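You operate a simulated robot arm through the tools that you are given. There is no shell and no other tool. Be economical: measure what you need, move in short steps, check, and stop when the job is done.

You are at the controls of a simulated two-armed robot. One attempt, no reset.

JOB
Carry the dustpan with both arms and set it on the top of the wooden coil table.

It is judged by the outcome, as a careful person would: the job done as asked, and still so three seconds after it is handed in. It fails if anything else is knocked over, pushed out of place, dropped, spilled or broken.

ROBOT AND FRAMES
Two 7-joint arms with two-finger parallel grippers on one trunk, on a base that drives. Base frame: it is fixed to the floor where the robot stands at the start and does not move with it; the origin is under the middle of the robot, x ahead of it, y to its left, z up. Units: mm, degrees, N and s.
The left shoulder is at the start at [82, 174, 1158], the right one opposite. With the tool pointing down near the work surface each hand reaches from about 240 to 700 mm from the robot's upright axis, wherever it stands, measured 20 degrees to its own side. Places, roughly: top of the wooden coil table [1200, -2100, 900]. Payload 3.6 kg a hand.
Tool frame (each hand has its own): the origin (TCP) lies between the finger pads and is the grasp point; the fingertips stand 30 mm ahead of it; z points along the fingers, y is the line along which they close. The gripper opens to 110 mm. The fingers are 20 mm wide and 10 mm thick; the gripper's body (48 by 112 mm) begins 55 mm behind the TCP.
Orientation is that of the tool frame in the base frame, as a unit quaternion [w, x, y, z]. With the fingers straight down and closing along the base's y, the tool's x points along the base's -x, its y along +y and its z along -z.

CONTROLS
- The arms move only by the tool step_arm. It takes "left_increments", "right_increments" or both (then of equal length, played together; a hand with none holds still); each is a list of rows, each an object of numbers (a shift or turn left out is 0, a gripper value left out holds the last): "wx", "wy", "wz": the turn, a rotation vector about the tool's x, y, z in degrees; "dx", "dy", "dz": the shift along the tool's x, y, z in mm; "gripper": the closure, from 0 (fully open) to 1 (shut). In form: [{"wx": .., "wy": .., "wz": .., "dx": .., "dy": .., "dz": .., "gripper": ..}, ...]. A call has 1 to 12 rows; each row shifts and turns the commanded pose from where the row before left it, along the tool's axes as they then stand. Rows are played at 5 a second. More than 50 mm and 8.6 degrees between two rows, or a gripper value outside its range, and nothing of the call is played. Where a pose cannot be reached the arm comes as near as it can. A force on the tool above 40 N (or 10 N above the force at the start of the call, whichever is more), or a blocked arm, ends the call early, and 0.2 s more pass. Each finger travels about 153 mm/s and halts on what it meets, pressing with about 39 N; the grip force reading is that of the motor and also rises with nothing between the fingers. The clock runs only during rows and for 0.2 s after the last one: add rows that do not move to give the fingers time. The reply holds the time, the measured pose of the TCP, the force on the tool along the base axes, the opening and the grip force, in the units named above and with some noise, with the torque about the TCP (base axes, N m) and any sound that the robot's microphone picked up, and new pictures: "views" is both (left out), scene, wrist or none (wrist: the cameras of the hands that moved).
- Cameras (640 x 400 px; columns grow to the right, rows downward): "scene" is now at [165.6, 4.2, 1311.8]; the picture's right is [0.02, -1.00, 0.00], its down [-0.75, -0.02, -0.66] and it looks along [0.66, 0.02, -0.75] (base axes); focal length 230 px, centre (320, 200). "left" rides on the left gripper at [72, -17, -103] in its tool frame; the picture's right is [0.23, 0.97, 0.00], its down [-0.76, 0.18, -0.62] and it looks along [-0.61, 0.14, 0.78] (tool axes); focal length 222 px, centre (320, 200). "right" rides on the right gripper at [73, 17, -103] in its tool frame; the picture's right is [-0.23, 0.97, 0.00], its down [-0.76, -0.18, -0.62] and it looks along [-0.61, -0.14, 0.78] (tool axes); focal length 222 px, centre (320, 200). There is no depth. A picture from a camera that has moved, and an enlarged one, comes with that camera's place and axes in the base frame and with its lens.
- raise_lower(by): slides the trunk up (or, below 0, down) by that many mm; the arms and the scene camera ride with it, the base frame stays. It gives what a move gives, with no picture.
- roll_base(legs): drives the robot by 1 to 6 legs, each [ahead, left, turn to the left] in mm, mm and degrees, along the robot's own axes; the way and the turn of a leg run together, so that a leg with both is an arc; at most 1500 mm and 180 degrees a leg. The arms and the cameras ride along, it lands a little off, and it stops where it bumps. It gives what a move gives, and a new picture of the scene camera.
- turn_head(pan, tilt): turns the head with the scene camera to pan (to the left, within 86 degrees either way) and tilt (down, from -29 to 69), counted from straight ahead of the robot. It gives what a move gives, and a new picture of the scene camera.
- zoom(camera, box): a new picture of the part [left, top, right, bottom] of that camera's present view, enlarged. The clock stands still meanwhile.
- close_job(): hands the job in; it is judged then, once.

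Go step by step. Nothing tells you exact positions but the pictures and the camera data: compare them with the known pose of the tool, close in by small moves and look again before you grip or let go. The budget is 120 turns and 260 pictures, counting those below and the enlarged ones. Unless the task says otherwise, let go and move clear before handing in, and close with one line.

The tools are called after "Call:" by a JSON object that holds its "method" and its "body". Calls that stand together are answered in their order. step_arm: Moves the arms, as the interface text tells. Its arguments: {"type":"object","properties":{"left_increments":{"type":"array"},"right_increments":{"type":"array"},"views":{"type":"string","enum":["both","scene","wrist","none"]}},"required":[]} The other tools are called the same way: raise_lower (by) slides the trunk up or down; roll_base (legs) drives the base; turn_head (pan, tilt) turns the head that bears the scene camera; zoom (camera, box) takes an enlarged picture of a part of a camera's view; close_job () hands the job in.

At the start:

```text
t: 0.0
left_tool_pos: [455.4, 342.3, 1063.3]
left_tcp_rot: [0.0, 0.0, 1.0, 0.0]
left_ft_force: [0.2, 0.2, 0.2]
left_wrist_torque: [-0.03, -0.01, 0.01]
left_opening: 110.0
left_finger_force: 0.0
right_tool_pos: [447.0, -158.8, 1057.9]
right_tcp_rot: [-0.001, 0.0, 1.0, 0.0]
right_ft_force: [0.1, -0.5, 0.0]
right_wrist_torque: [-0.01, 0.0, 0.0]
right_opening: 109.9
right_finger_force: 0.1
trunk travel left (down, up): [-275.0, 488.0]
robot x, y, heading: [-5.7, 3.0, 0.1]
head pan, tilt: [1.4, 48.4]
```

scene: 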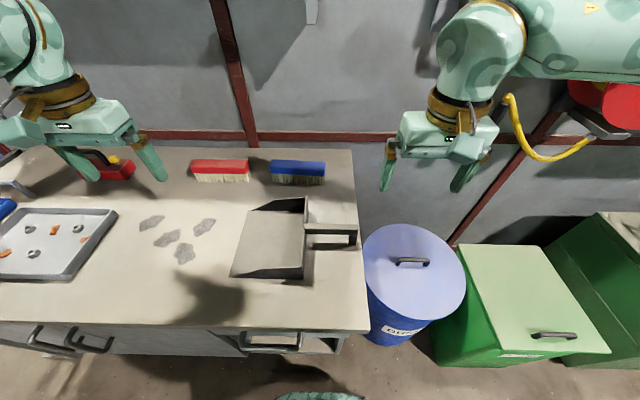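
right: 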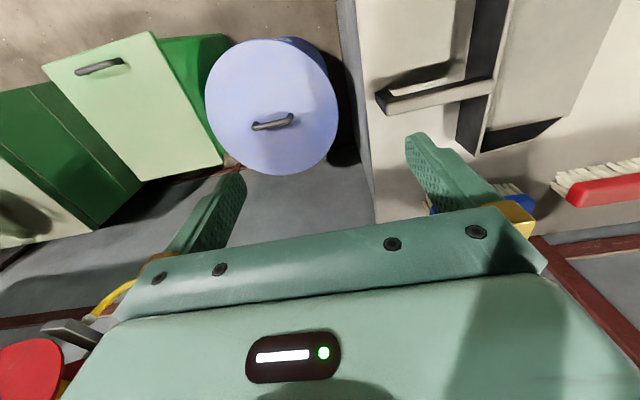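
left: 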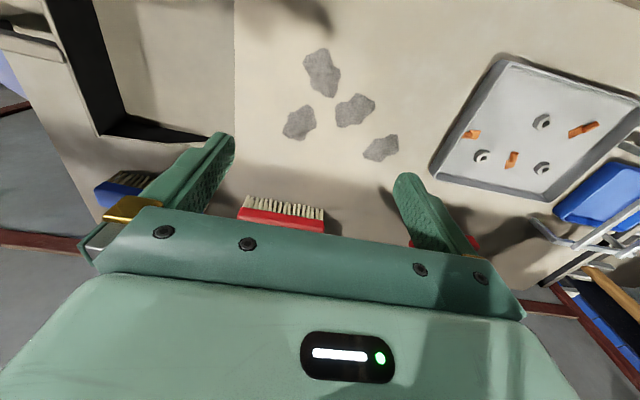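

I see the dustpan on the bench ahead with its handle pointing to the robot's right. I'll take an enlarged look and find the coil table.

Call:
{"method": "zoom", "body": {"camera": "scene", "box": [200, 150, 400, 350]}}

Call:
{"method": "zoom", "body": {"camera": "right", "box": [340, 0, 640, 200]}}

Call:
{"method": "turn_head", "body": {"pan": -62, "tilt": 15}}

```text
2.00 times, centred on (300, 250) of scene
camera zoom: at [165.6, 4.2, 1311.8], right [0.02, -1.0, 0.0], down [-0.75, -0.02, -0.66], along [0.66, 0.02, -0.75], focal length 460 px, centre (360, 100)
```

zoom: 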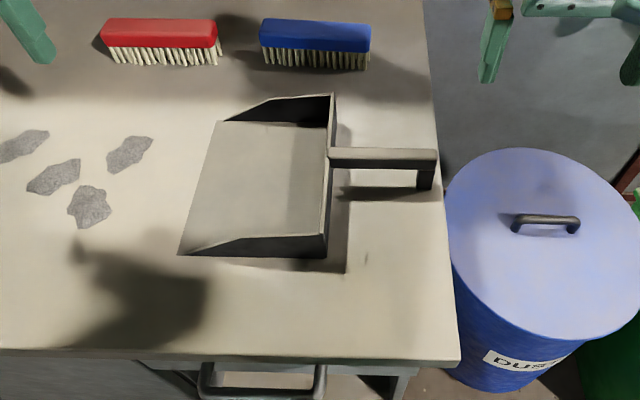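

```text
2.00 times, centred on (490, 100) of right
camera zoom: at [375.2, -142.9, 1162.0], right [0.23, 0.97, 0.0], down [0.76, -0.18, 0.62], along [0.61, -0.14, -0.78], focal length 444 px, centre (-20, 400)
```

zoom: 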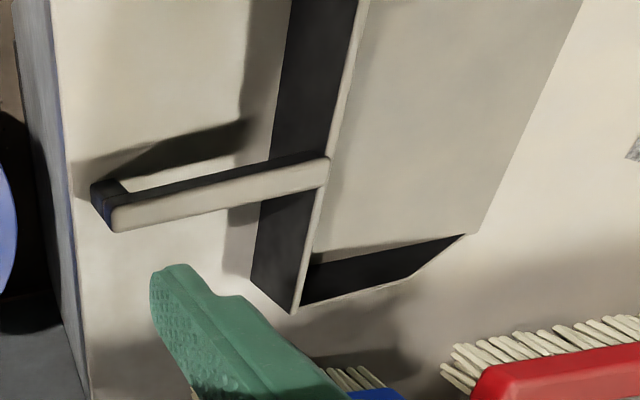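

```text
t: 1.3
left_tool_pos: [456.7, 342.5, 1064.4]
left_tcp_rot: [0.0, 0.0, 1.0, 0.0]
left_ft_force: [0.0, 0.4, -0.3]
left_wrist_torque: [-0.01, 0.01, 0.0]
left_opening: 110.0
left_finger_force: 0.1
right_tool_pos: [446.9, -158.9, 1057.7]
right_tcp_rot: [-0.002, 0.0, 1.0, 0.0]
right_ft_force: [-0.1, -0.5, -0.2]
right_wrist_torque: [-0.01, -0.01, -0.01]
right_opening: 110.2
right_finger_force: 0.1
trunk travel left (down, up): [-275.0, 488.0]
robot x, y, heading: [1.7, 1.3, -0.2]
head pan, tilt: [-62.0, 15.0]
camera scene: at [131.1, -80.1, 1363.4], right [-0.88, -0.47, 0.0], down [-0.12, 0.23, -0.97], along [0.45, -0.85, -0.26], focal length 230 px, centre (320, 200)
```

scene: 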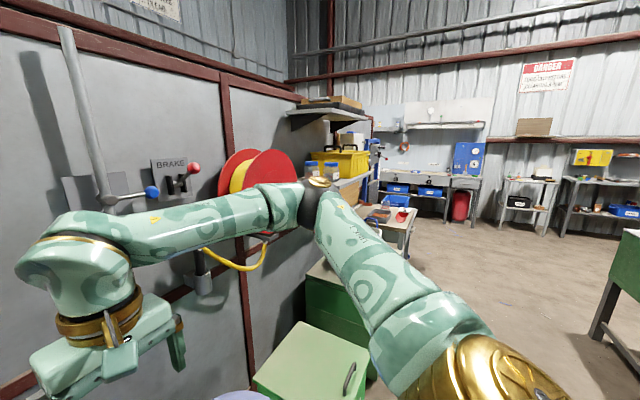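

The area around the coil table is partly hidden by the arm. I'll zoom there.

Call:
{"method": "zoom", "body": {"camera": "scene", "box": [260, 80, 460, 260]}}

Call:
{"method": "turn_head", "body": {"pan": -10, "tilt": 60}}

```text
2.22 times, centred on (360, 170) of scene
camera zoom: at [131.1, -80.1, 1363.4], right [-0.88, -0.47, 0.0], down [-0.12, 0.23, -0.97], along [0.45, -0.85, -0.26], focal length 511 px, centre (231, 267)
```

zoom: 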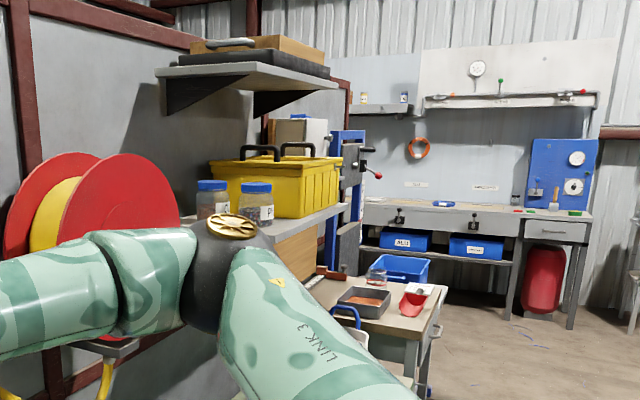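

```text
t: 2.5
left_tool_pos: [456.1, 342.4, 1064.4]
left_tcp_rot: [0.0, 0.0, 1.0, 0.0]
left_ft_force: [-0.1, 0.6, -0.5]
left_wrist_torque: [-0.02, 0.01, 0.03]
left_opening: 110.0
left_finger_force: 0.0
right_tool_pos: [447.2, -160.9, 1058.2]
right_tcp_rot: [-0.002, 0.001, 1.0, 0.001]
right_ft_force: [-0.1, 0.7, -0.3]
right_wrist_torque: [0.01, -0.01, 0.03]
right_opening: 110.0
right_finger_force: 0.2
trunk travel left (down, up): [-275.0, 488.0]
robot x, y, heading: [-4.3, 5.1, -0.0]
head pan, tilt: [-10.0, 60.0]
camera scene: at [152.9, -9.3, 1297.2], right [-0.17, -0.98, 0.0], down [-0.85, 0.15, -0.5], along [0.49, -0.09, -0.87], focal length 230 px, centre (320, 200)
```

scene: 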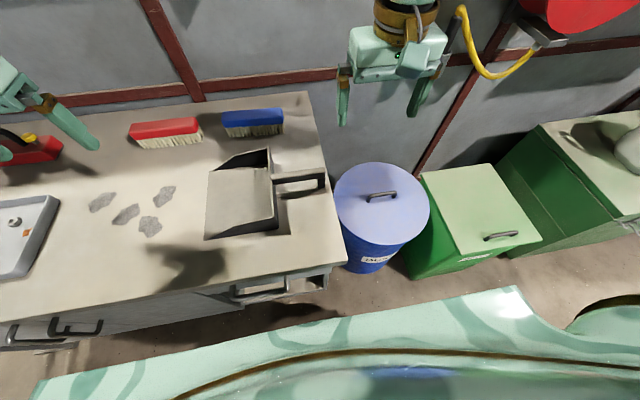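

Triangulation gives the pan at x≈382–586 and y≈50–223, with wall tops at z≈850 and the bench at about 787. The handle bar is at x≈476, running from y=50 to −79, with its top at about 857. I'll turn both grippers 90° so they close along x: right on the handle, left on the near side wall.

Call:
{"method": "step_arm", "body": {"left_increments": [{"wz": 8.2}, {"wz": 8.2}, {"wz": 8.2}, {"wz": 8.2}, {"wz": 8.2}, {"wz": 8.2}, {"wz": 8.2}, {"wz": 8.2}, {"wz": 8.2}, {"wz": 8.2}, {"wz": 8}], "right_increments": [{"wz": -8.2}, {"wz": -8.2}, {"wz": -8.2}, {"wz": -8.2}, {"wz": -8.2}, {"wz": -8.2}, {"wz": -8.2}, {"wz": -8.2}, {"wz": -8.2}, {"wz": -8.2}, {"wz": -8}]}}

Call:
{"method": "turn_head", "body": {"pan": 0, "tilt": 55}}

```text
t: 5.0
left_tool_pos: [456.3, 342.6, 1062.7]
left_tcp_rot: [0.0, 0.708, 0.706, 0.0]
left_ft_force: [0.4, 0.3, -0.8]
left_wrist_torque: [-0.02, 0.01, 0.0]
left_opening: 109.9
left_finger_force: 0.1
right_tool_pos: [433.9, -173.8, 1052.7]
right_tcp_rot: [0.014, -0.293, 0.956, -0.019]
right_ft_force: [-0.6, 0.1, 0.1]
right_wrist_torque: [0.02, 0.0, 0.04]
right_opening: 110.2
right_finger_force: 0.1
right hand out of reach, approached as far as the arm can: row 5, 6, 7, 8, 9, 10, 11
trunk travel left (down, up): [-275.0, 488.0]
robot x, y, heading: [3.6, -3.2, 0.1]
head pan, tilt: [-10.0, 60.0]
camera scene: at [152.9, -9.3, 1297.1], right [-0.17, -0.98, 0.0], down [-0.85, 0.15, -0.5], along [0.49, -0.09, -0.87], focal length 230 px, centre (320, 200)
camera right: at [361.1, -198.3, 1155.4], right [-0.36, 0.93, -0.04], down [0.71, 0.3, 0.64], along [0.61, 0.2, -0.77], focal length 222 px, centre (320, 200)
camera left: at [440.0, 415.8, 1166.4], right [0.97, 0.23, 0.0], down [0.18, -0.76, 0.62], along [0.14, -0.61, -0.78], focal length 222 px, centre (320, 200)
```

scene: 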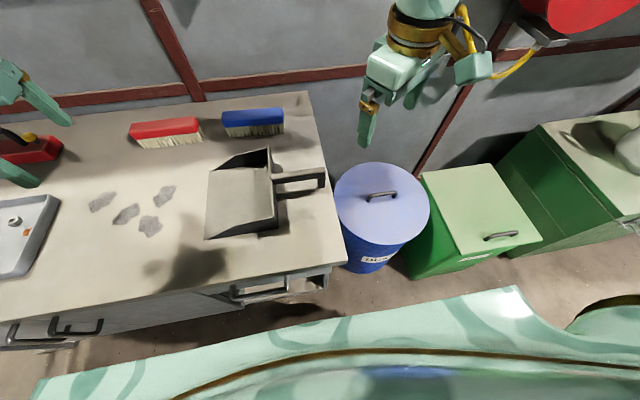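
right: 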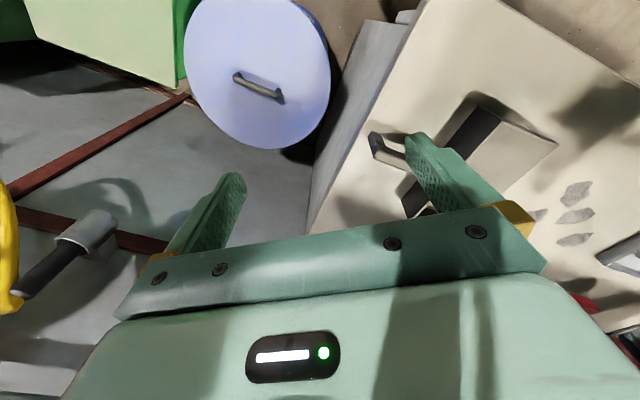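
left: 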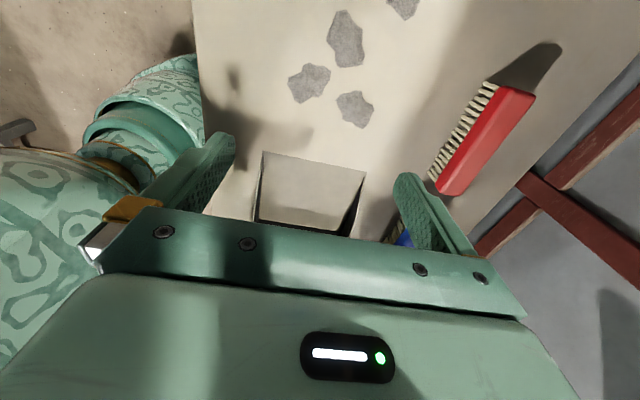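

```text
t: 5.7
left_tool_pos: [456.5, 342.4, 1064.3]
left_tcp_rot: [0.0, 0.707, 0.707, 0.001]
left_ft_force: [-0.3, -0.4, -1.1]
left_wrist_torque: [-0.02, -0.01, 0.0]
left_opening: 110.1
left_finger_force: 0.0
right_tool_pos: [434.8, -174.8, 1053.4]
right_tcp_rot: [0.013, -0.292, 0.956, -0.018]
right_ft_force: [0.6, 0.0, 0.2]
right_wrist_torque: [0.01, 0.0, 0.03]
right_opening: 109.9
right_finger_force: 0.0
trunk travel left (down, up): [-275.0, 488.0]
robot x, y, heading: [-1.0, -1.3, 0.2]
head pan, tilt: [0.0, 55.0]
camera scene: at [159.2, 2.2, 1303.1], right [0.0, -1.0, 0.0], down [-0.82, 0.0, -0.57], along [0.57, 0.0, -0.82], focal length 230 px, centre (320, 200)
```

scene: 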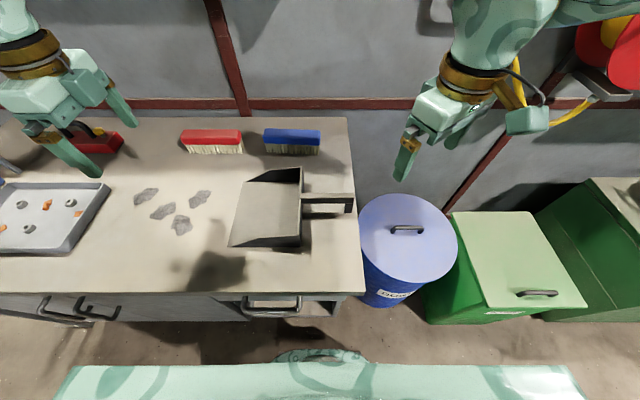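

The right wrist hit a limit in that direction, so I'll turn it the other way.

Call:
{"method": "step_arm", "body": {"right_increments": [{"wz": 8.2}, {"wz": 8.2}, {"wz": 8.2}, {"wz": 8.2}, {"wz": 8.2}, {"wz": 8.2}, {"wz": 8.2}, {"wz": 8.2}, {"wz": 8.2}, {"wz": 8.2}, {"wz": 8.2}, {"wz": 8.2}], "views": "none"}}

```text
t: 8.3
left_tool_pos: [456.2, 342.6, 1062.9]
left_tcp_rot: [0.0, 0.707, 0.707, 0.0]
left_ft_force: [-0.2, -0.3, -0.5]
left_wrist_torque: [0.01, 0.0, -0.01]
left_opening: 109.9
left_finger_force: 0.0
right_tool_pos: [433.2, -174.0, 1053.2]
right_tcp_rot: [0.022, 0.534, 0.845, -0.002]
right_ft_force: [-0.6, -0.2, -0.4]
right_wrist_torque: [0.0, -0.04, 0.01]
right_opening: 109.9
right_finger_force: 0.0
trunk travel left (down, up): [-275.0, 488.0]
robot x, y, heading: [1.4, -2.0, 0.0]
head pan, tilt: [0.0, 55.0]
```

Call:
{"method": "step_arm", "body": {"right_increments": [{"wz": 8.4}, {"wz": 8.5}, {"wz": 8.5}, {"wx": 2, "wy": 1.5}, {"dx": 40, "dy": 14}, {"dx": 40, "dy": 14}, {"dx": 40, "dy": 14, "dz": 30}, {"dz": 40, "dx": 14}], "left_increments": [{"dx": -40, "dy": -12}, {"dx": -40, "dy": -12}, {"dx": -40, "dy": -12}, {"dx": -40, "dy": -12}, {"dx": -40, "dy": -12}, {"dx": -40, "dy": -14}, {"dx": -17, "dz": 20}, {"dz": 20}]}}

```text
refused: row 7 steps farther than a row can; nothing moved
```

Call:
{"method": "step_arm", "body": {"right_increments": [{"wz": 8.4}, {"wz": 8.5}, {"wz": 8.5}, {"wx": 2, "wy": 1.5}, {"dx": 40, "dy": 14}, {"dx": 40, "dy": 14}, {"dx": 40, "dy": 14, "dz": 20}, {"dz": 40, "dx": 14}], "left_increments": [{"dx": -40, "dy": -12}, {"dx": -40, "dy": -12}, {"dx": -40, "dy": -12}, {"dx": -40, "dy": -12}, {"dx": -40, "dy": -12}, {"dx": -40, "dy": -14}, {"dx": -17, "dz": 20}, {"dz": 20}]}}

```text
t: 10.1
left_tool_pos: [380.0, 84.0, 1023.6]
left_tcp_rot: [-0.001, 0.707, 0.707, 0.0]
left_ft_force: [-0.8, 0.4, 0.8]
left_wrist_torque: [0.02, 0.02, 0.03]
left_opening: 110.0
left_finger_force: 0.1
right_tool_pos: [478.6, -42.6, 990.6]
right_tcp_rot: [0.0, 0.707, 0.707, -0.001]
right_ft_force: [-1.2, 0.0, 0.3]
right_wrist_torque: [0.01, -0.01, 0.02]
right_opening: 110.1
right_finger_force: 0.2
trunk travel left (down, up): [-275.0, 488.0]
robot x, y, heading: [-1.2, 0.7, 0.1]
head pan, tilt: [0.0, 55.0]
camera scene: at [159.7, 2.0, 1303.1], right [0.0, -1.0, 0.0], down [-0.82, 0.0, -0.57], along [0.57, 0.0, -0.82], focal length 230 px, centre (320, 200)
camera right: at [495.4, 30.1, 1096.1], right [0.97, -0.23, 0.0], down [-0.18, -0.76, 0.62], along [-0.14, -0.61, -0.78], focal length 222 px, centre (320, 200)
camera left: at [364.0, 158.1, 1127.1], right [0.97, 0.23, 0.0], down [0.18, -0.76, 0.62], along [0.14, -0.61, -0.78], focal length 222 px, centre (320, 200)
```

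scene: 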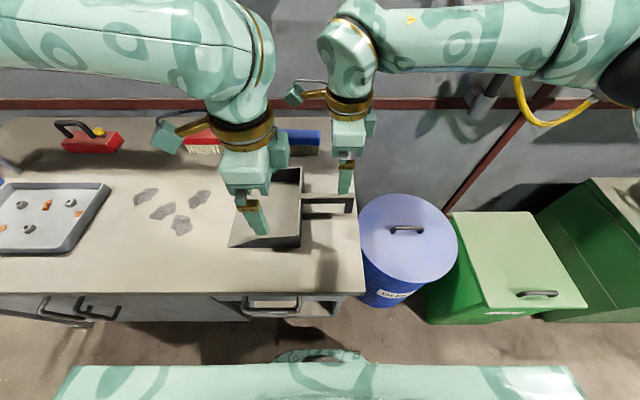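
right: 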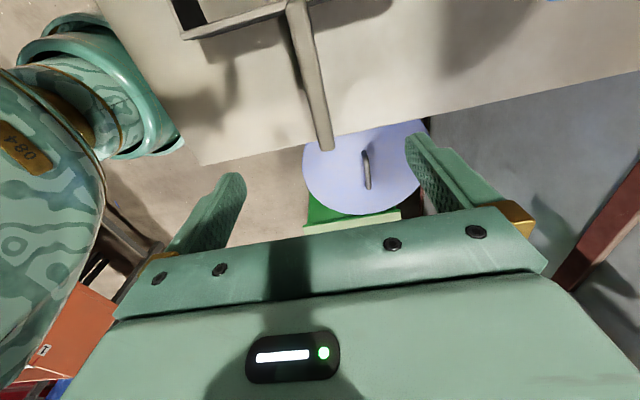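
left: 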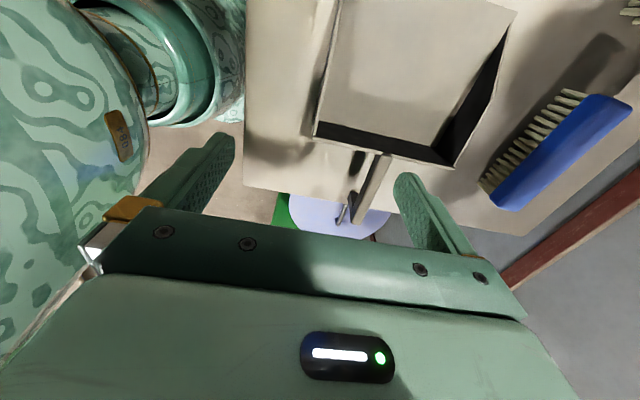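

Call:
{"method": "zoom", "body": {"camera": "left", "box": [240, 0, 540, 200]}}

Call:
{"method": "zoom", "body": {"camera": "right", "box": [150, 0, 450, 200]}}

Call:
{"method": "zoom", "body": {"camera": "scene", "box": [200, 130, 380, 290]}}

```text
2.00 times, centred on (390, 100) of left
camera zoom: at [364.0, 158.1, 1127.1], right [0.97, 0.23, 0.0], down [0.18, -0.76, 0.62], along [0.14, -0.61, -0.78], focal length 444 px, centre (180, 400)
```

zoom: 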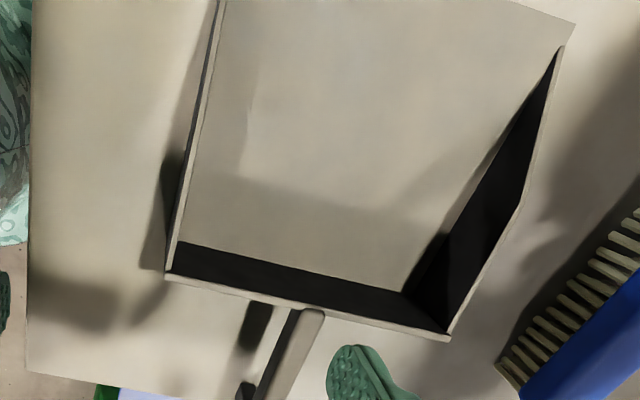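

```text
2.00 times, centred on (300, 100) of right
camera zoom: at [495.4, 30.1, 1096.1], right [0.97, -0.23, 0.0], down [-0.18, -0.76, 0.62], along [-0.14, -0.61, -0.78], focal length 444 px, centre (360, 400)
```

zoom: 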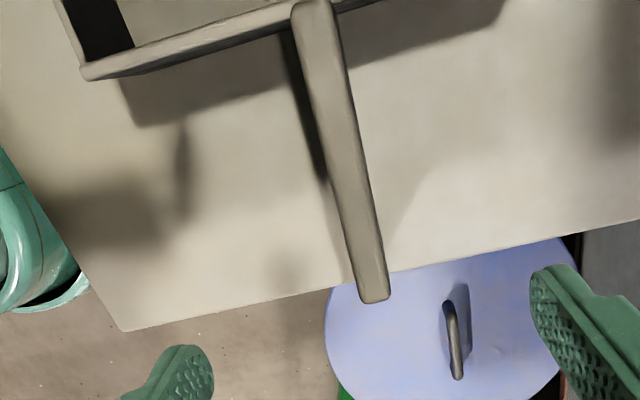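

```text
2.50 times, centred on (290, 210) of scene
camera zoom: at [159.7, 2.0, 1303.1], right [0.0, -1.0, 0.0], down [-0.82, 0.0, -0.57], along [0.57, 0.0, -0.82], focal length 575 px, centre (395, 175)
```

zoom: 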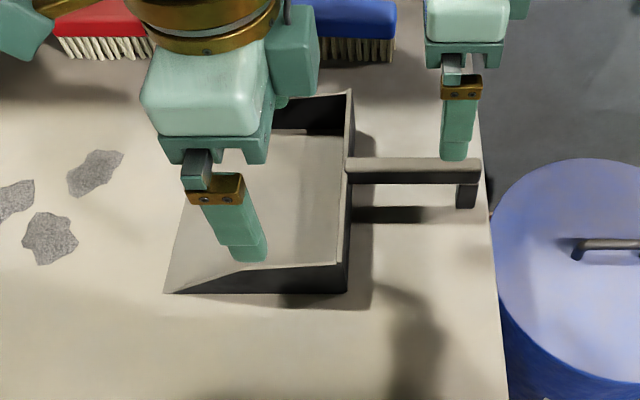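

The handle centre is at x≈479 and the near wall at x≈380, so both grippers are lined up. I'll lower most of the way and look again.

Call:
{"method": "step_arm", "body": {"right_increments": [{"dz": 25}, {"dz": 25}, {"dz": 25}, {"dz": 25}, {"dz": 18}, {}], "left_increments": [{"dz": 32}, {"dz": 32}, {"dz": 32}, {"dz": 32}, {"dz": 32}, {}]}}

Call:
{"method": "zoom", "body": {"camera": "scene", "box": [200, 130, 380, 290]}}

```text
t: 11.5
left_tool_pos: [382.8, 86.5, 862.0]
left_tcp_rot: [0.001, 0.707, 0.707, 0.0]
left_ft_force: [-0.3, 0.4, -0.3]
left_wrist_torque: [-0.01, -0.04, 0.02]
left_opening: 110.0
left_finger_force: 0.0
right_tool_pos: [476.6, -39.9, 875.0]
right_tcp_rot: [0.001, 0.706, 0.708, -0.001]
right_ft_force: [-0.2, 0.6, 0.0]
right_wrist_torque: [0.03, -0.02, 0.0]
right_opening: 109.8
right_finger_force: 0.0
trunk travel left (down, up): [-275.0, 488.0]
robot x, y, heading: [-2.8, 1.9, -0.1]
head pan, tilt: [0.0, 55.0]
camera scene: at [159.0, 2.2, 1303.3], right [0.0, -1.0, 0.0], down [-0.82, 0.0, -0.57], along [0.57, 0.0, -0.82], focal length 230 px, centre (320, 200)
camera right: at [494.3, 32.2, 979.5], right [0.97, -0.22, 0.0], down [-0.18, -0.76, 0.62], along [-0.14, -0.61, -0.78], focal length 222 px, centre (320, 200)
camera left: at [365.8, 160.1, 965.7], right [0.97, 0.23, 0.0], down [0.18, -0.76, 0.62], along [0.14, -0.61, -0.78], focal length 222 px, centre (320, 200)
```

scene: 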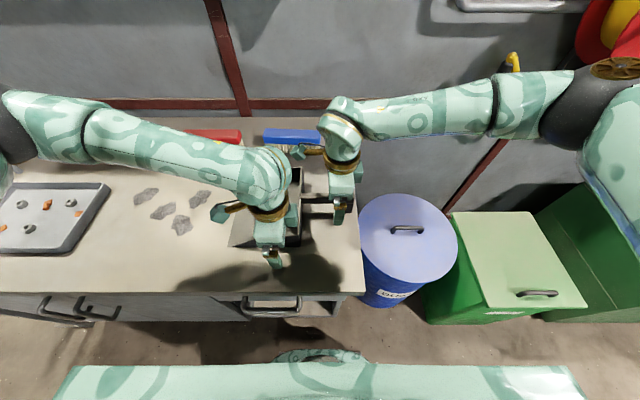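
right: 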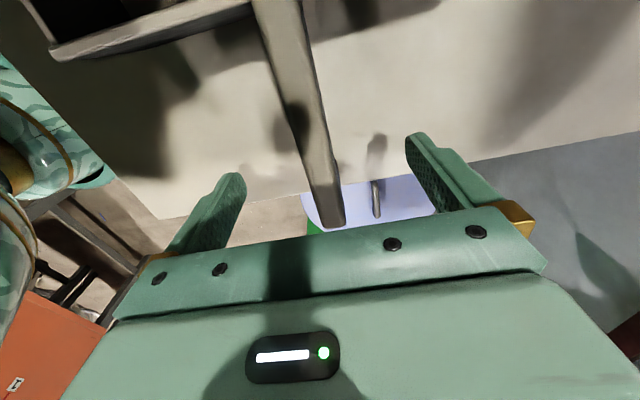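
left: 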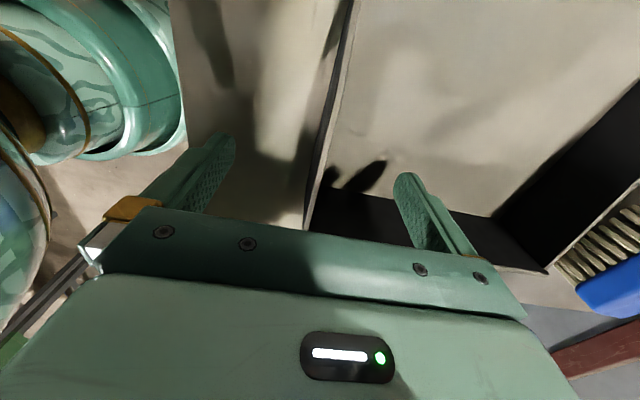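

```text
2.50 times, centred on (290, 210) of scene
camera zoom: at [159.0, 2.2, 1303.3], right [0.0, -1.0, 0.0], down [-0.82, 0.0, -0.57], along [0.57, 0.0, -0.82], focal length 575 px, centre (395, 175)
```

zoom: 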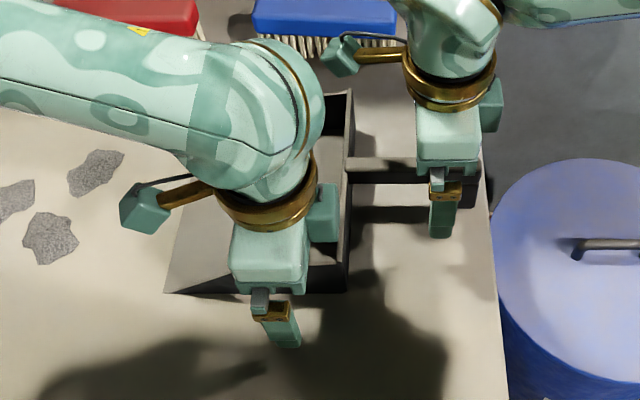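

Call:
{"method": "step_arm", "body": {"right_increments": [{"dz": 14}, {"dz": 13}, {"gripper": 0.5}, {}], "left_increments": [{"dz": 14}, {"dz": 13}, {"gripper": 0.6}, {}]}}

```text
t: 12.5
left_tool_pos: [382.7, 87.5, 836.3]
left_tcp_rot: [0.0, 0.707, 0.707, 0.0]
left_ft_force: [0.2, 0.7, 0.2]
left_wrist_torque: [0.01, 0.0, 0.0]
left_opening: 43.9
left_finger_force: 0.1
right_tool_pos: [477.8, -40.8, 847.8]
right_tcp_rot: [0.001, 0.705, 0.709, -0.001]
right_ft_force: [-0.8, 0.3, -0.4]
right_wrist_torque: [-0.01, -0.01, 0.01]
right_opening: 55.0
right_finger_force: 0.2
trunk travel left (down, up): [-275.0, 488.0]
robot x, y, heading: [3.2, -1.1, 0.1]
head pan, tilt: [0.0, 55.0]
camera scene: at [159.4, 2.3, 1303.1], right [0.0, -1.0, 0.0], down [-0.82, 0.0, -0.57], along [0.57, 0.0, -0.82], focal length 230 px, centre (320, 200)
camera right: at [493.9, 31.5, 952.0], right [0.97, -0.22, 0.0], down [-0.18, -0.76, 0.62], along [-0.14, -0.61, -0.78], focal length 222 px, centre (320, 200)
camera left: at [365.8, 159.7, 938.7], right [0.97, 0.23, 0.0], down [0.18, -0.76, 0.62], along [0.14, -0.61, -0.78], focal length 222 px, centre (320, 200)
```

scene: 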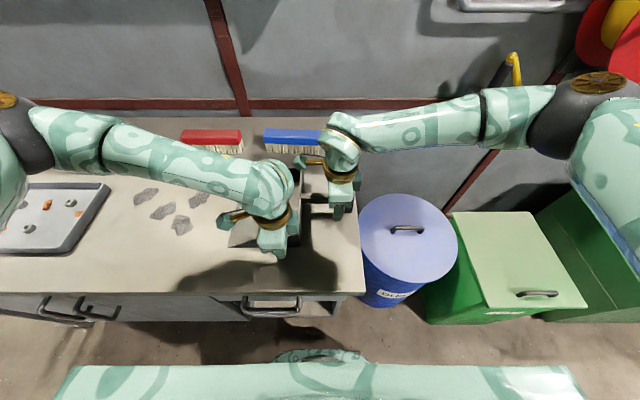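
right: 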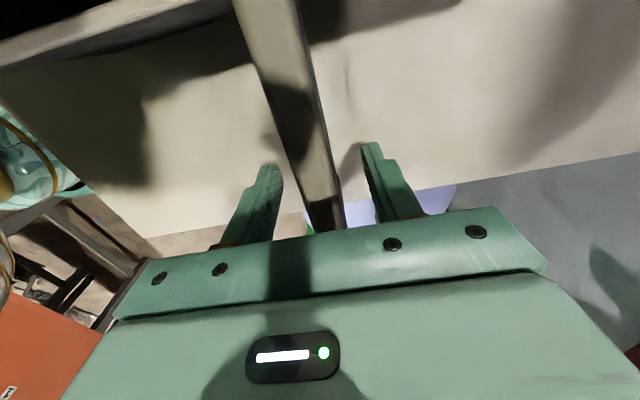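
left: 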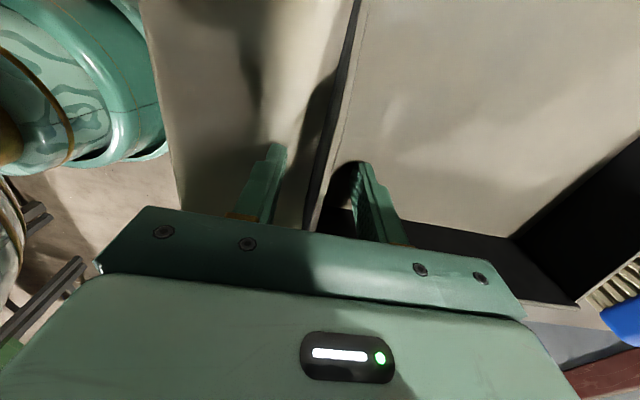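

Both grippers straddle their parts, so I'll close them.

Call:
{"method": "step_arm", "body": {"right_increments": [{"gripper": 0.8}, {"gripper": 1}, {}, {}], "left_increments": [{"gripper": 0.8}, {"gripper": 1}, {}, {}], "views": "wrist"}}

```text
t: 13.5
left_tool_pos: [382.3, 86.0, 835.0]
left_tcp_rot: [-0.002, 0.707, 0.707, -0.001]
left_ft_force: [-15.8, 4.6, 4.4]
left_wrist_torque: [-0.55, -0.69, -0.65]
left_opening: 3.9
left_finger_force: 39.1
right_tool_pos: [479.0, -42.2, 848.7]
right_tcp_rot: [0.001, 0.706, 0.708, 0.0]
right_ft_force: [14.6, -4.5, -2.5]
right_wrist_torque: [0.37, 0.28, -0.83]
right_opening: 17.4
right_finger_force: 38.6
trunk travel left (down, up): [-275.0, 488.0]
robot x, y, heading: [-2.9, 0.8, -0.1]
head pan, tilt: [0.0, 55.0]
camera right: at [494.6, 30.8, 952.4], right [0.97, -0.23, 0.0], down [-0.18, -0.76, 0.62], along [-0.14, -0.61, -0.78], focal length 222 px, centre (320, 200)
camera left: at [365.1, 159.6, 938.8], right [0.97, 0.23, 0.0], down [0.18, -0.76, 0.62], along [0.14, -0.61, -0.78], focal length 222 px, centre (320, 200)
```

right: 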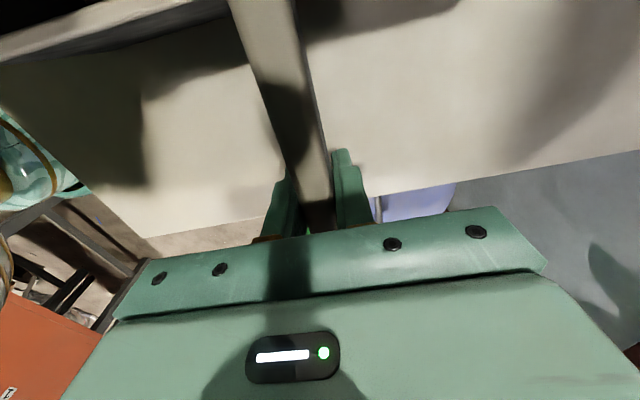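
left: 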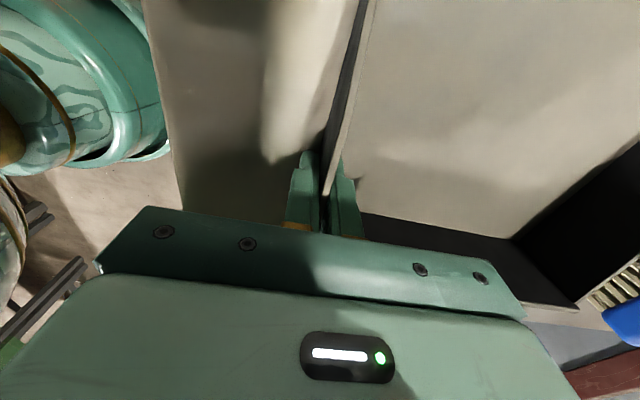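

Both hold: 3.9 mm of wall and 17.4 mm of bar. I'll ease the internal squeeze by a millimetre or so each, then raise the trunk to lift straight up.

Call:
{"method": "step_arm", "body": {"right_increments": [{"dy": 1.5}, {}], "left_increments": [{"dy": -1.5}, {}], "views": "none"}}

Call:
{"method": "raise_lower", "body": {"by": 40}}

Call:
{"method": "zoom", "body": {"camera": "scene", "box": [180, 110, 400, 310]}}

```text
t: 14.1
left_tool_pos: [381.2, 86.4, 835.9]
left_tcp_rot: [0.0, 0.706, 0.708, 0.001]
left_ft_force: [-9.3, 6.9, -1.0]
left_wrist_torque: [-0.38, -0.08, -0.27]
left_opening: 3.3
left_finger_force: 39.3
right_tool_pos: [478.2, -41.1, 848.5]
right_tcp_rot: [0.001, 0.706, 0.709, 0.0]
right_ft_force: [7.3, -7.8, 3.5]
right_wrist_torque: [0.25, 0.27, -0.16]
right_opening: 17.5
right_finger_force: 39.3
trunk travel left (down, up): [-275.0, 488.0]
robot x, y, heading: [-0.4, -4.0, 0.0]
head pan, tilt: [0.0, 55.0]
```

```text
t: 14.9
left_tool_pos: [379.4, 84.2, 879.5]
left_tcp_rot: [0.003, 0.708, 0.707, 0.001]
left_ft_force: [0.8, -3.0, 18.9]
left_wrist_torque: [0.74, -0.07, -0.48]
left_opening: 3.3
left_finger_force: 38.5
right_tool_pos: [475.8, -39.8, 888.3]
right_tcp_rot: [0.001, 0.706, 0.708, 0.002]
right_ft_force: [0.1, 5.5, 10.0]
right_wrist_torque: [-0.15, 0.2, -0.68]
right_opening: 17.5
right_finger_force: 38.9
trunk travel left (down, up): [-315.0, 448.0]
robot x, y, heading: [2.1, 0.5, 0.0]
head pan, tilt: [0.0, 55.0]
```

```text
2.00 times, centred on (290, 210) of scene
camera zoom: at [140.0, 2.2, 1344.9], right [0.0, -1.0, 0.0], down [-0.82, 0.0, -0.57], along [0.57, 0.0, -0.82], focal length 460 px, centre (380, 180)
```

zoom: 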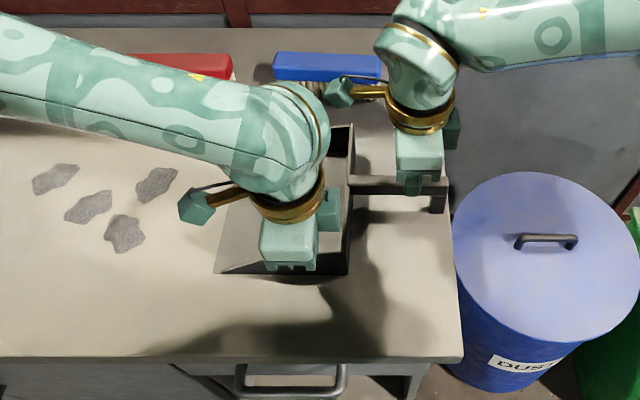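

The dustpan is up, sharing about 29 N between the hands. I'll raise it well above the table height, then back away and turn to see the coil table.

Call:
{"method": "raise_lower", "body": {"by": 200}}

Call:
{"method": "roll_base", "body": {"legs": [[-500, 0, 0]]}}

Call:
{"method": "turn_head", "body": {"pan": -60, "tilt": 20}}

```text
t: 17.1
left_tool_pos: [381.9, 83.5, 1076.9]
left_tcp_rot: [0.0, 0.708, 0.707, 0.0]
left_ft_force: [12.5, -28.7, 1.6]
left_wrist_torque: [-0.53, -0.41, -0.55]
left_opening: 3.4
left_finger_force: 38.6
right_tool_pos: [477.4, -41.3, 1087.3]
right_tcp_rot: [0.0, 0.706, 0.708, 0.0]
right_ft_force: [-13.6, 30.0, -4.2]
right_wrist_torque: [0.48, 0.37, -0.65]
right_opening: 17.7
right_finger_force: 38.7
trunk travel left (down, up): [-515.0, 248.0]
robot x, y, heading: [0.6, 0.1, 0.1]
head pan, tilt: [0.0, 55.0]
```

```text
t: 20.0
left_tool_pos: [-115.7, 83.6, 1077.2]
left_tcp_rot: [0.0, 0.709, 0.705, 0.0]
left_ft_force: [12.4, -27.8, 3.1]
left_wrist_torque: [-0.82, -0.37, -0.47]
left_opening: 3.3
left_finger_force: 39.2
right_tool_pos: [-19.9, -42.6, 1087.5]
right_tcp_rot: [0.0, 0.708, 0.706, 0.0]
right_ft_force: [-12.5, 27.0, -4.3]
right_wrist_torque: [0.68, 0.3, -0.53]
right_opening: 17.8
right_finger_force: 38.9
trunk travel left (down, up): [-515.0, 248.0]
robot x, y, heading: [-497.4, 1.9, -0.1]
head pan, tilt: [0.0, 55.0]
camera scene: at [-405.9, 3.1, 1546.0], right [-0.01, -1.0, 0.0], down [-0.82, 0.0, -0.57], along [0.57, 0.0, -0.82], focal length 230 px, centre (320, 200)
```

scene: 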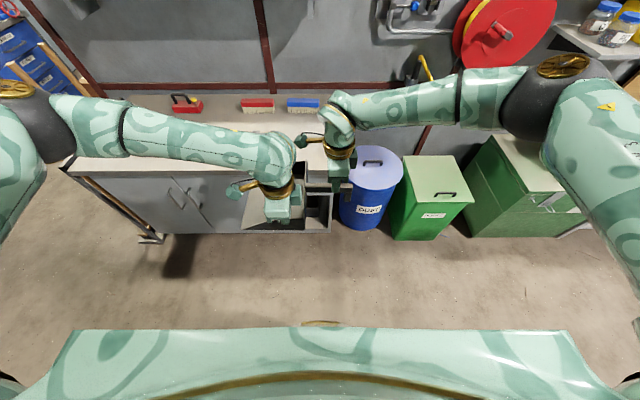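

```text
t: 21.3
left_tool_pos: [-114.9, 82.2, 1077.8]
left_tcp_rot: [0.002, 0.709, 0.705, -0.001]
left_ft_force: [-4.2, -3.9, -1.0]
left_wrist_torque: [-0.29, 0.09, -0.36]
left_opening: 3.5
left_finger_force: 39.2
right_tool_pos: [-19.6, -43.2, 1086.7]
right_tcp_rot: [0.0, 0.707, 0.707, 0.0]
right_ft_force: [4.3, 3.9, -0.4]
right_wrist_torque: [0.15, -0.09, -0.52]
right_opening: 17.4
right_finger_force: 39.0
trunk travel left (down, up): [-515.0, 248.0]
robot x, y, heading: [-497.9, 4.2, -0.1]
head pan, tilt: [-60.0, 20.0]
camera scene: at [-431.4, -77.4, 1598.0], right [-0.87, -0.5, 0.0], down [-0.17, 0.3, -0.94], along [0.47, -0.82, -0.34], focal length 230 px, centre (320, 200)
```

scene: 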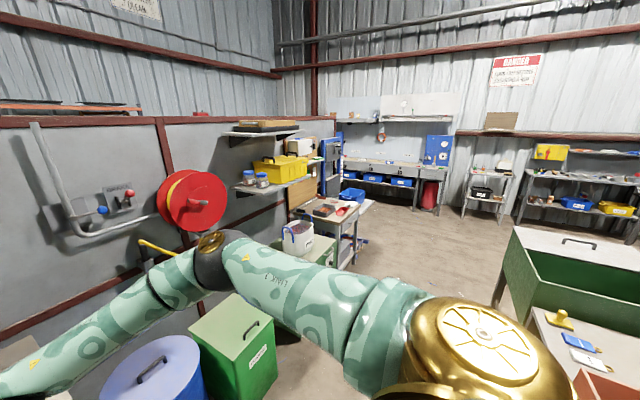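

Call:
{"method": "zoom", "body": {"camera": "scene", "box": [220, 110, 380, 280]}}

Call:
{"method": "zoom", "body": {"camera": "scene", "box": [340, 80, 640, 280]}}

```text
2.35 times, centred on (300, 195) of scene
camera zoom: at [-431.4, -77.4, 1598.0], right [-0.87, -0.5, 0.0], down [-0.17, 0.3, -0.94], along [0.47, -0.82, -0.34], focal length 541 px, centre (367, 212)
```

zoom: 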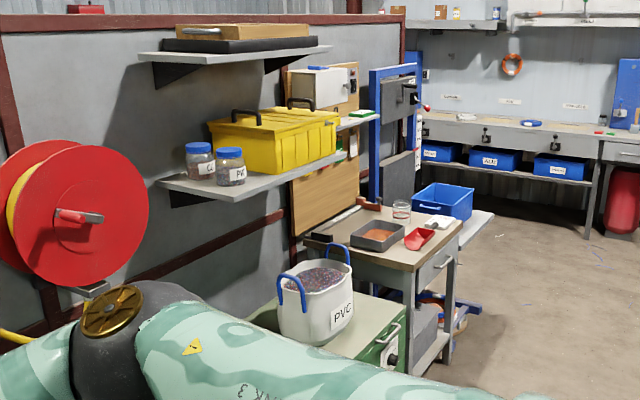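

```text
2.00 times, centred on (490, 180) of scene
camera zoom: at [-431.4, -77.4, 1598.0], right [-0.87, -0.5, 0.0], down [-0.17, 0.3, -0.94], along [0.47, -0.82, -0.34], focal length 460 px, centre (-20, 240)
```

zoom: 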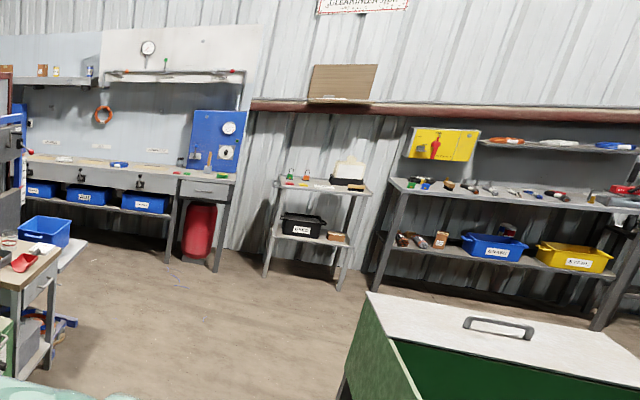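

The target area is partly hidden by shelf and arm. I'll turn right by 90° and look from there.

Call:
{"method": "roll_base", "body": {"legs": [[0, 0, -90]]}}

Call:
{"method": "turn_head", "body": {"pan": 25, "tilt": 18}}

```text
t: 25.5
left_tool_pos: [-409.3, -377.7, 1076.7]
left_tcp_rot: [0.0, 1.0, 0.004, -0.001]
left_ft_force: [-4.4, 4.0, 0.1]
left_wrist_torque: [0.13, 0.16, -0.42]
left_opening: 3.6
left_finger_force: 39.2
right_tool_pos: [-534.2, -474.9, 1087.6]
right_tcp_rot: [0.0, 1.0, 0.005, 0.0]
right_ft_force: [3.5, -4.9, -2.2]
right_wrist_torque: [-0.11, -0.04, -0.45]
right_opening: 17.4
right_finger_force: 39.1
trunk travel left (down, up): [-515.0, 248.0]
robot x, y, heading: [-496.3, 3.5, -89.8]
head pan, tilt: [-60.0, 20.0]
camera scene: at [-579.6, -65.3, 1598.1], right [-0.51, 0.86, 0.0], down [0.29, 0.17, -0.94], along [-0.81, -0.48, -0.34], focal length 230 px, centre (320, 200)
```

scene: 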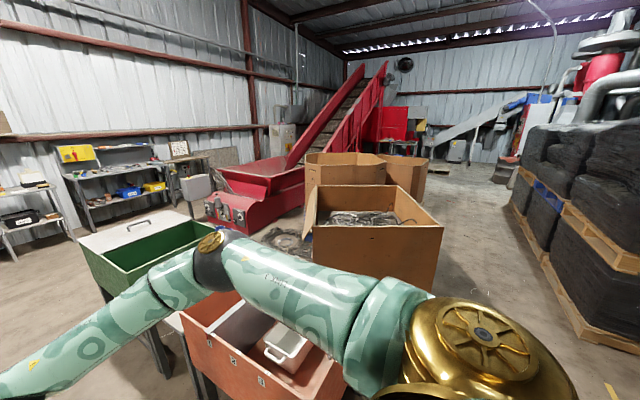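

```text
t: 27.1
left_tool_pos: [-408.8, -379.7, 1076.8]
left_tcp_rot: [0.0, 1.0, 0.004, -0.002]
left_ft_force: [-2.6, 3.6, -0.4]
left_wrist_torque: [0.07, 0.26, -0.35]
left_opening: 3.3
left_finger_force: 39.4
right_tool_pos: [-533.5, -476.5, 1088.7]
right_tcp_rot: [-0.001, 1.0, 0.005, 0.0]
right_ft_force: [3.9, -4.7, -1.2]
right_wrist_torque: [-0.07, -0.18, -0.5]
right_opening: 17.0
right_finger_force: 39.4
trunk travel left (down, up): [-515.0, 248.0]
robot x, y, heading: [-501.2, 1.1, -89.6]
head pan, tilt: [25.0, 18.0]
camera scene: at [-459.2, -102.5, 1601.3], right [-0.9, -0.43, 0.0], down [-0.13, 0.28, -0.95], along [0.41, -0.86, -0.31], focal length 230 px, centre (320, 200)
```

scene: 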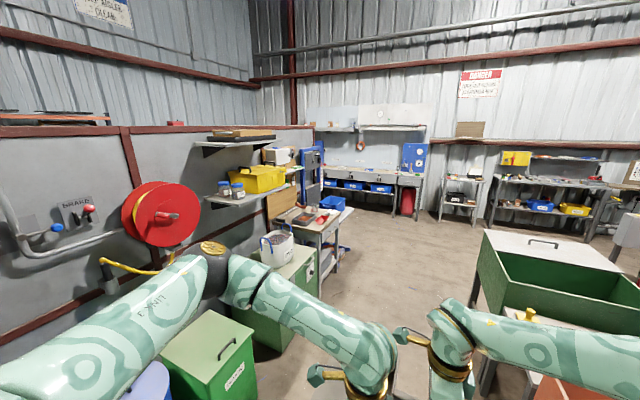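

Call:
{"method": "roll_base", "body": {"legs": [[650, 150, 0]]}}

Call:
{"method": "turn_head", "body": {"pan": 40, "tilt": 25}}

```text
t: 30.8
left_tool_pos: [-247.2, -1037.9, 1077.2]
left_tcp_rot: [0.0, 1.0, 0.009, -0.001]
left_ft_force: [-2.1, 5.3, 0.4]
left_wrist_torque: [0.1, 0.11, -0.35]
left_opening: 3.4
left_finger_force: 38.8
right_tool_pos: [-368.7, -1136.4, 1088.2]
right_tcp_rot: [-0.001, 1.0, 0.01, 0.0]
right_ft_force: [2.6, -4.6, -1.0]
right_wrist_torque: [-0.11, 0.0, -0.48]
right_opening: 17.2
right_finger_force: 38.8
trunk travel left (down, up): [-515.0, 248.0]
robot x, y, heading: [-338.5, -662.3, -89.0]
head pan, tilt: [25.0, 18.0]
camera scene: at [-299.3, -762.6, 1601.3], right [-0.9, -0.44, 0.0], down [-0.14, 0.28, -0.95], along [0.42, -0.86, -0.31], focal length 230 px, centre (320, 200)
```

scene: 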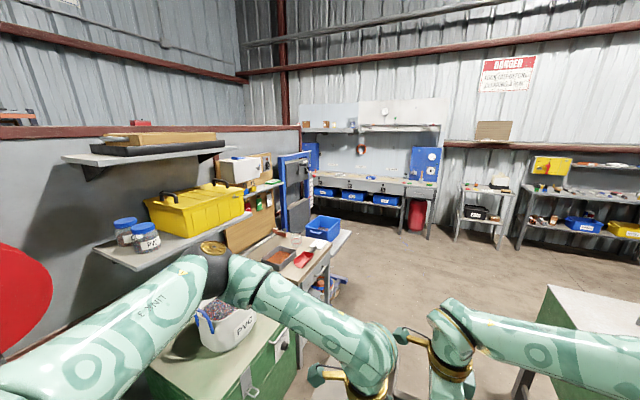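

```text
t: 31.6
left_tool_pos: [-246.4, -1037.6, 1077.5]
left_tcp_rot: [0.0, 1.0, 0.007, -0.001]
left_ft_force: [-1.9, 3.3, 0.0]
left_wrist_torque: [0.06, 0.07, -0.24]
left_opening: 3.4
left_finger_force: 39.0
right_tool_pos: [-370.4, -1135.4, 1088.7]
right_tcp_rot: [0.0, 1.0, 0.009, 0.0]
right_ft_force: [2.0, -3.3, -2.1]
right_wrist_torque: [-0.11, 0.12, -0.37]
right_opening: 17.2
right_finger_force: 38.4
trunk travel left (down, up): [-515.0, 248.0]
robot x, y, heading: [-338.7, -658.2, -89.1]
head pan, tilt: [40.0, 25.0]
camera scene: at [-279.9, -747.9, 1590.0], right [-0.76, -0.65, 0.0], down [-0.28, 0.32, -0.91], along [0.59, -0.69, -0.42], focal length 230 px, centre (320, 200)
```

scene: 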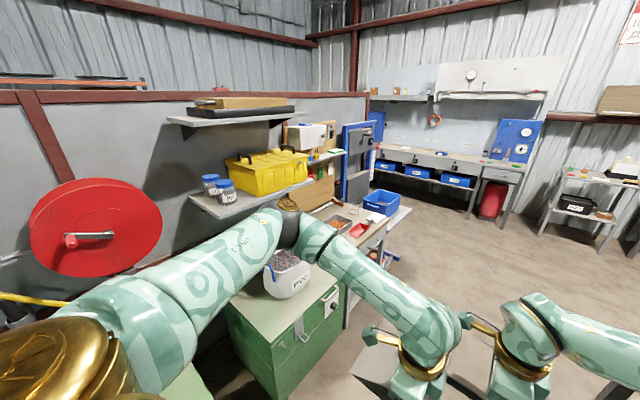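

Call:
{"method": "zoom", "body": {"camera": "scene", "box": [220, 90, 420, 260]}}

Call:
{"method": "turn_head", "body": {"pan": 10, "tilt": 5}}

```text
2.35 times, centred on (320, 175) of scene
camera zoom: at [-279.9, -747.9, 1590.0], right [-0.76, -0.65, 0.0], down [-0.28, 0.32, -0.91], along [0.59, -0.69, -0.42], focal length 541 px, centre (320, 259)
```

zoom: 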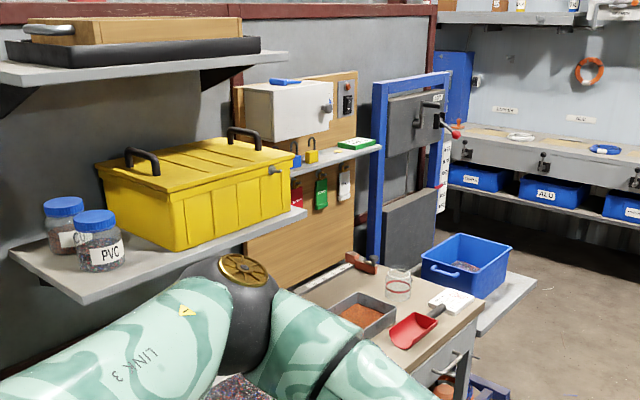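

```text
t: 32.5
left_tool_pos: [-246.6, -1038.0, 1078.2]
left_tcp_rot: [0.0, 1.0, 0.01, -0.002]
left_ft_force: [-2.4, 3.0, -0.8]
left_wrist_torque: [0.09, 0.22, -0.32]
left_opening: 3.3
left_finger_force: 38.9
right_tool_pos: [-370.6, -1136.4, 1087.9]
right_tcp_rot: [0.0, 1.0, 0.009, 0.0]
right_ft_force: [3.7, -3.8, -1.0]
right_wrist_torque: [-0.04, -0.16, -0.46]
right_opening: 17.4
right_finger_force: 38.9
trunk travel left (down, up): [-515.0, 248.0]
robot x, y, heading: [-337.8, -658.7, -89.0]
head pan, tilt: [10.0, 5.0]
camera scene: at [-322.6, -768.6, 1622.3], right [-0.98, -0.19, 0.0], down [-0.02, 0.09, -1.0], along [0.19, -0.98, -0.09], focal length 230 px, centre (320, 200)
```

scene: 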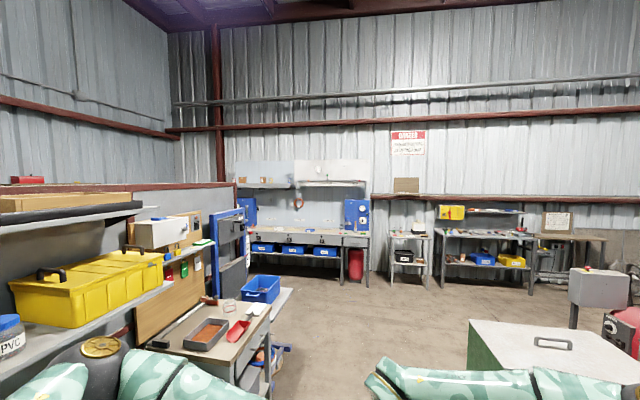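

Call:
{"method": "raise_lower", "body": {"by": 240}}

Call:
{"method": "turn_head", "body": {"pan": 50, "tilt": 20}}

Call:
{"method": "turn_head", "body": {"pan": 86, "tilt": 15}}

```text
t: 35.0
left_tool_pos: [-246.3, -1037.4, 1315.8]
left_tcp_rot: [0.0, 1.0, 0.009, 0.0]
left_ft_force: [-3.8, 3.5, -1.2]
left_wrist_torque: [0.06, 0.19, -0.31]
left_opening: 3.3
left_finger_force: 39.1
right_tool_pos: [-370.0, -1136.2, 1328.1]
right_tcp_rot: [-0.001, 1.0, 0.01, 0.0]
right_ft_force: [3.6, -3.0, -0.7]
right_wrist_torque: [-0.08, -0.16, -0.43]
right_opening: 17.4
right_finger_force: 38.5
trunk travel left (down, up): [-755.0, 8.0]
robot x, y, heading: [-339.7, -660.5, -89.3]
head pan, tilt: [10.0, 5.0]
```

```text
t: 36.1
left_tool_pos: [-246.0, -1038.9, 1318.2]
left_tcp_rot: [0.0, 1.0, 0.009, -0.001]
left_ft_force: [-3.0, 3.2, -0.4]
left_wrist_torque: [0.08, 0.1, -0.3]
left_opening: 3.4
left_finger_force: 39.1
right_tool_pos: [-370.3, -1137.6, 1327.6]
right_tcp_rot: [0.0, 1.0, 0.01, 0.0]
right_ft_force: [2.7, -4.2, -1.2]
right_wrist_torque: [-0.06, -0.02, -0.4]
right_opening: 17.4
right_finger_force: 39.2
trunk travel left (down, up): [-755.0, 8.0]
robot x, y, heading: [-335.8, -660.2, -89.1]
head pan, tilt: [50.0, 20.0]
camera scene: at [-268.1, -726.1, 1838.3], right [-0.63, -0.78, 0.0], down [-0.27, 0.22, -0.94], along [0.73, -0.59, -0.34], focal length 230 px, centre (320, 200)
```

scene: 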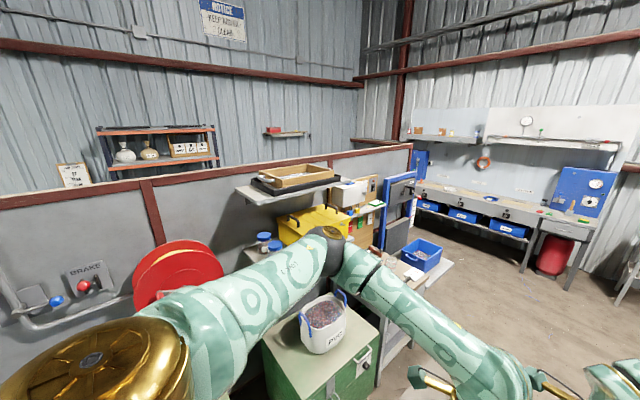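

```text
t: 37.1
left_tool_pos: [-248.5, -1036.9, 1317.5]
left_tcp_rot: [0.0, 1.0, 0.009, -0.001]
left_ft_force: [-3.1, 3.2, -0.3]
left_wrist_torque: [0.06, 0.12, -0.28]
left_opening: 3.5
left_finger_force: 39.5
right_tool_pos: [-370.9, -1136.6, 1327.4]
right_tcp_rot: [-0.001, 1.0, 0.009, 0.0]
right_ft_force: [3.2, -4.4, -1.2]
right_wrist_torque: [-0.08, -0.02, -0.38]
right_opening: 17.5
right_finger_force: 38.8
trunk travel left (down, up): [-755.0, 8.0]
robot x, y, heading: [-336.3, -654.6, -89.3]
head pan, tilt: [85.9, 15.0]
camera scene: at [-247.1, -672.6, 1846.5], right [-0.06, -1.0, 0.0], down [-0.26, 0.01, -0.97], along [0.96, -0.05, -0.26], focal length 230 px, centre (320, 200)
```

scene: 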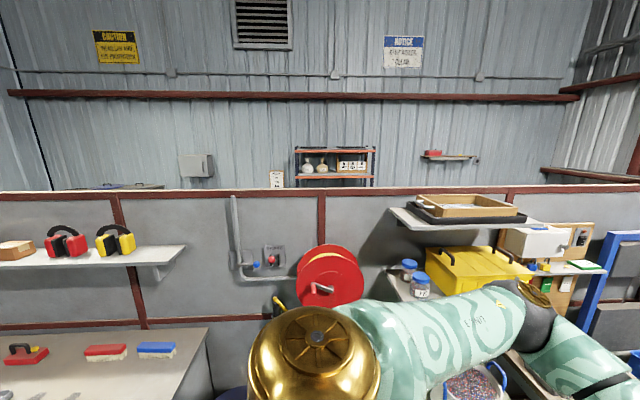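

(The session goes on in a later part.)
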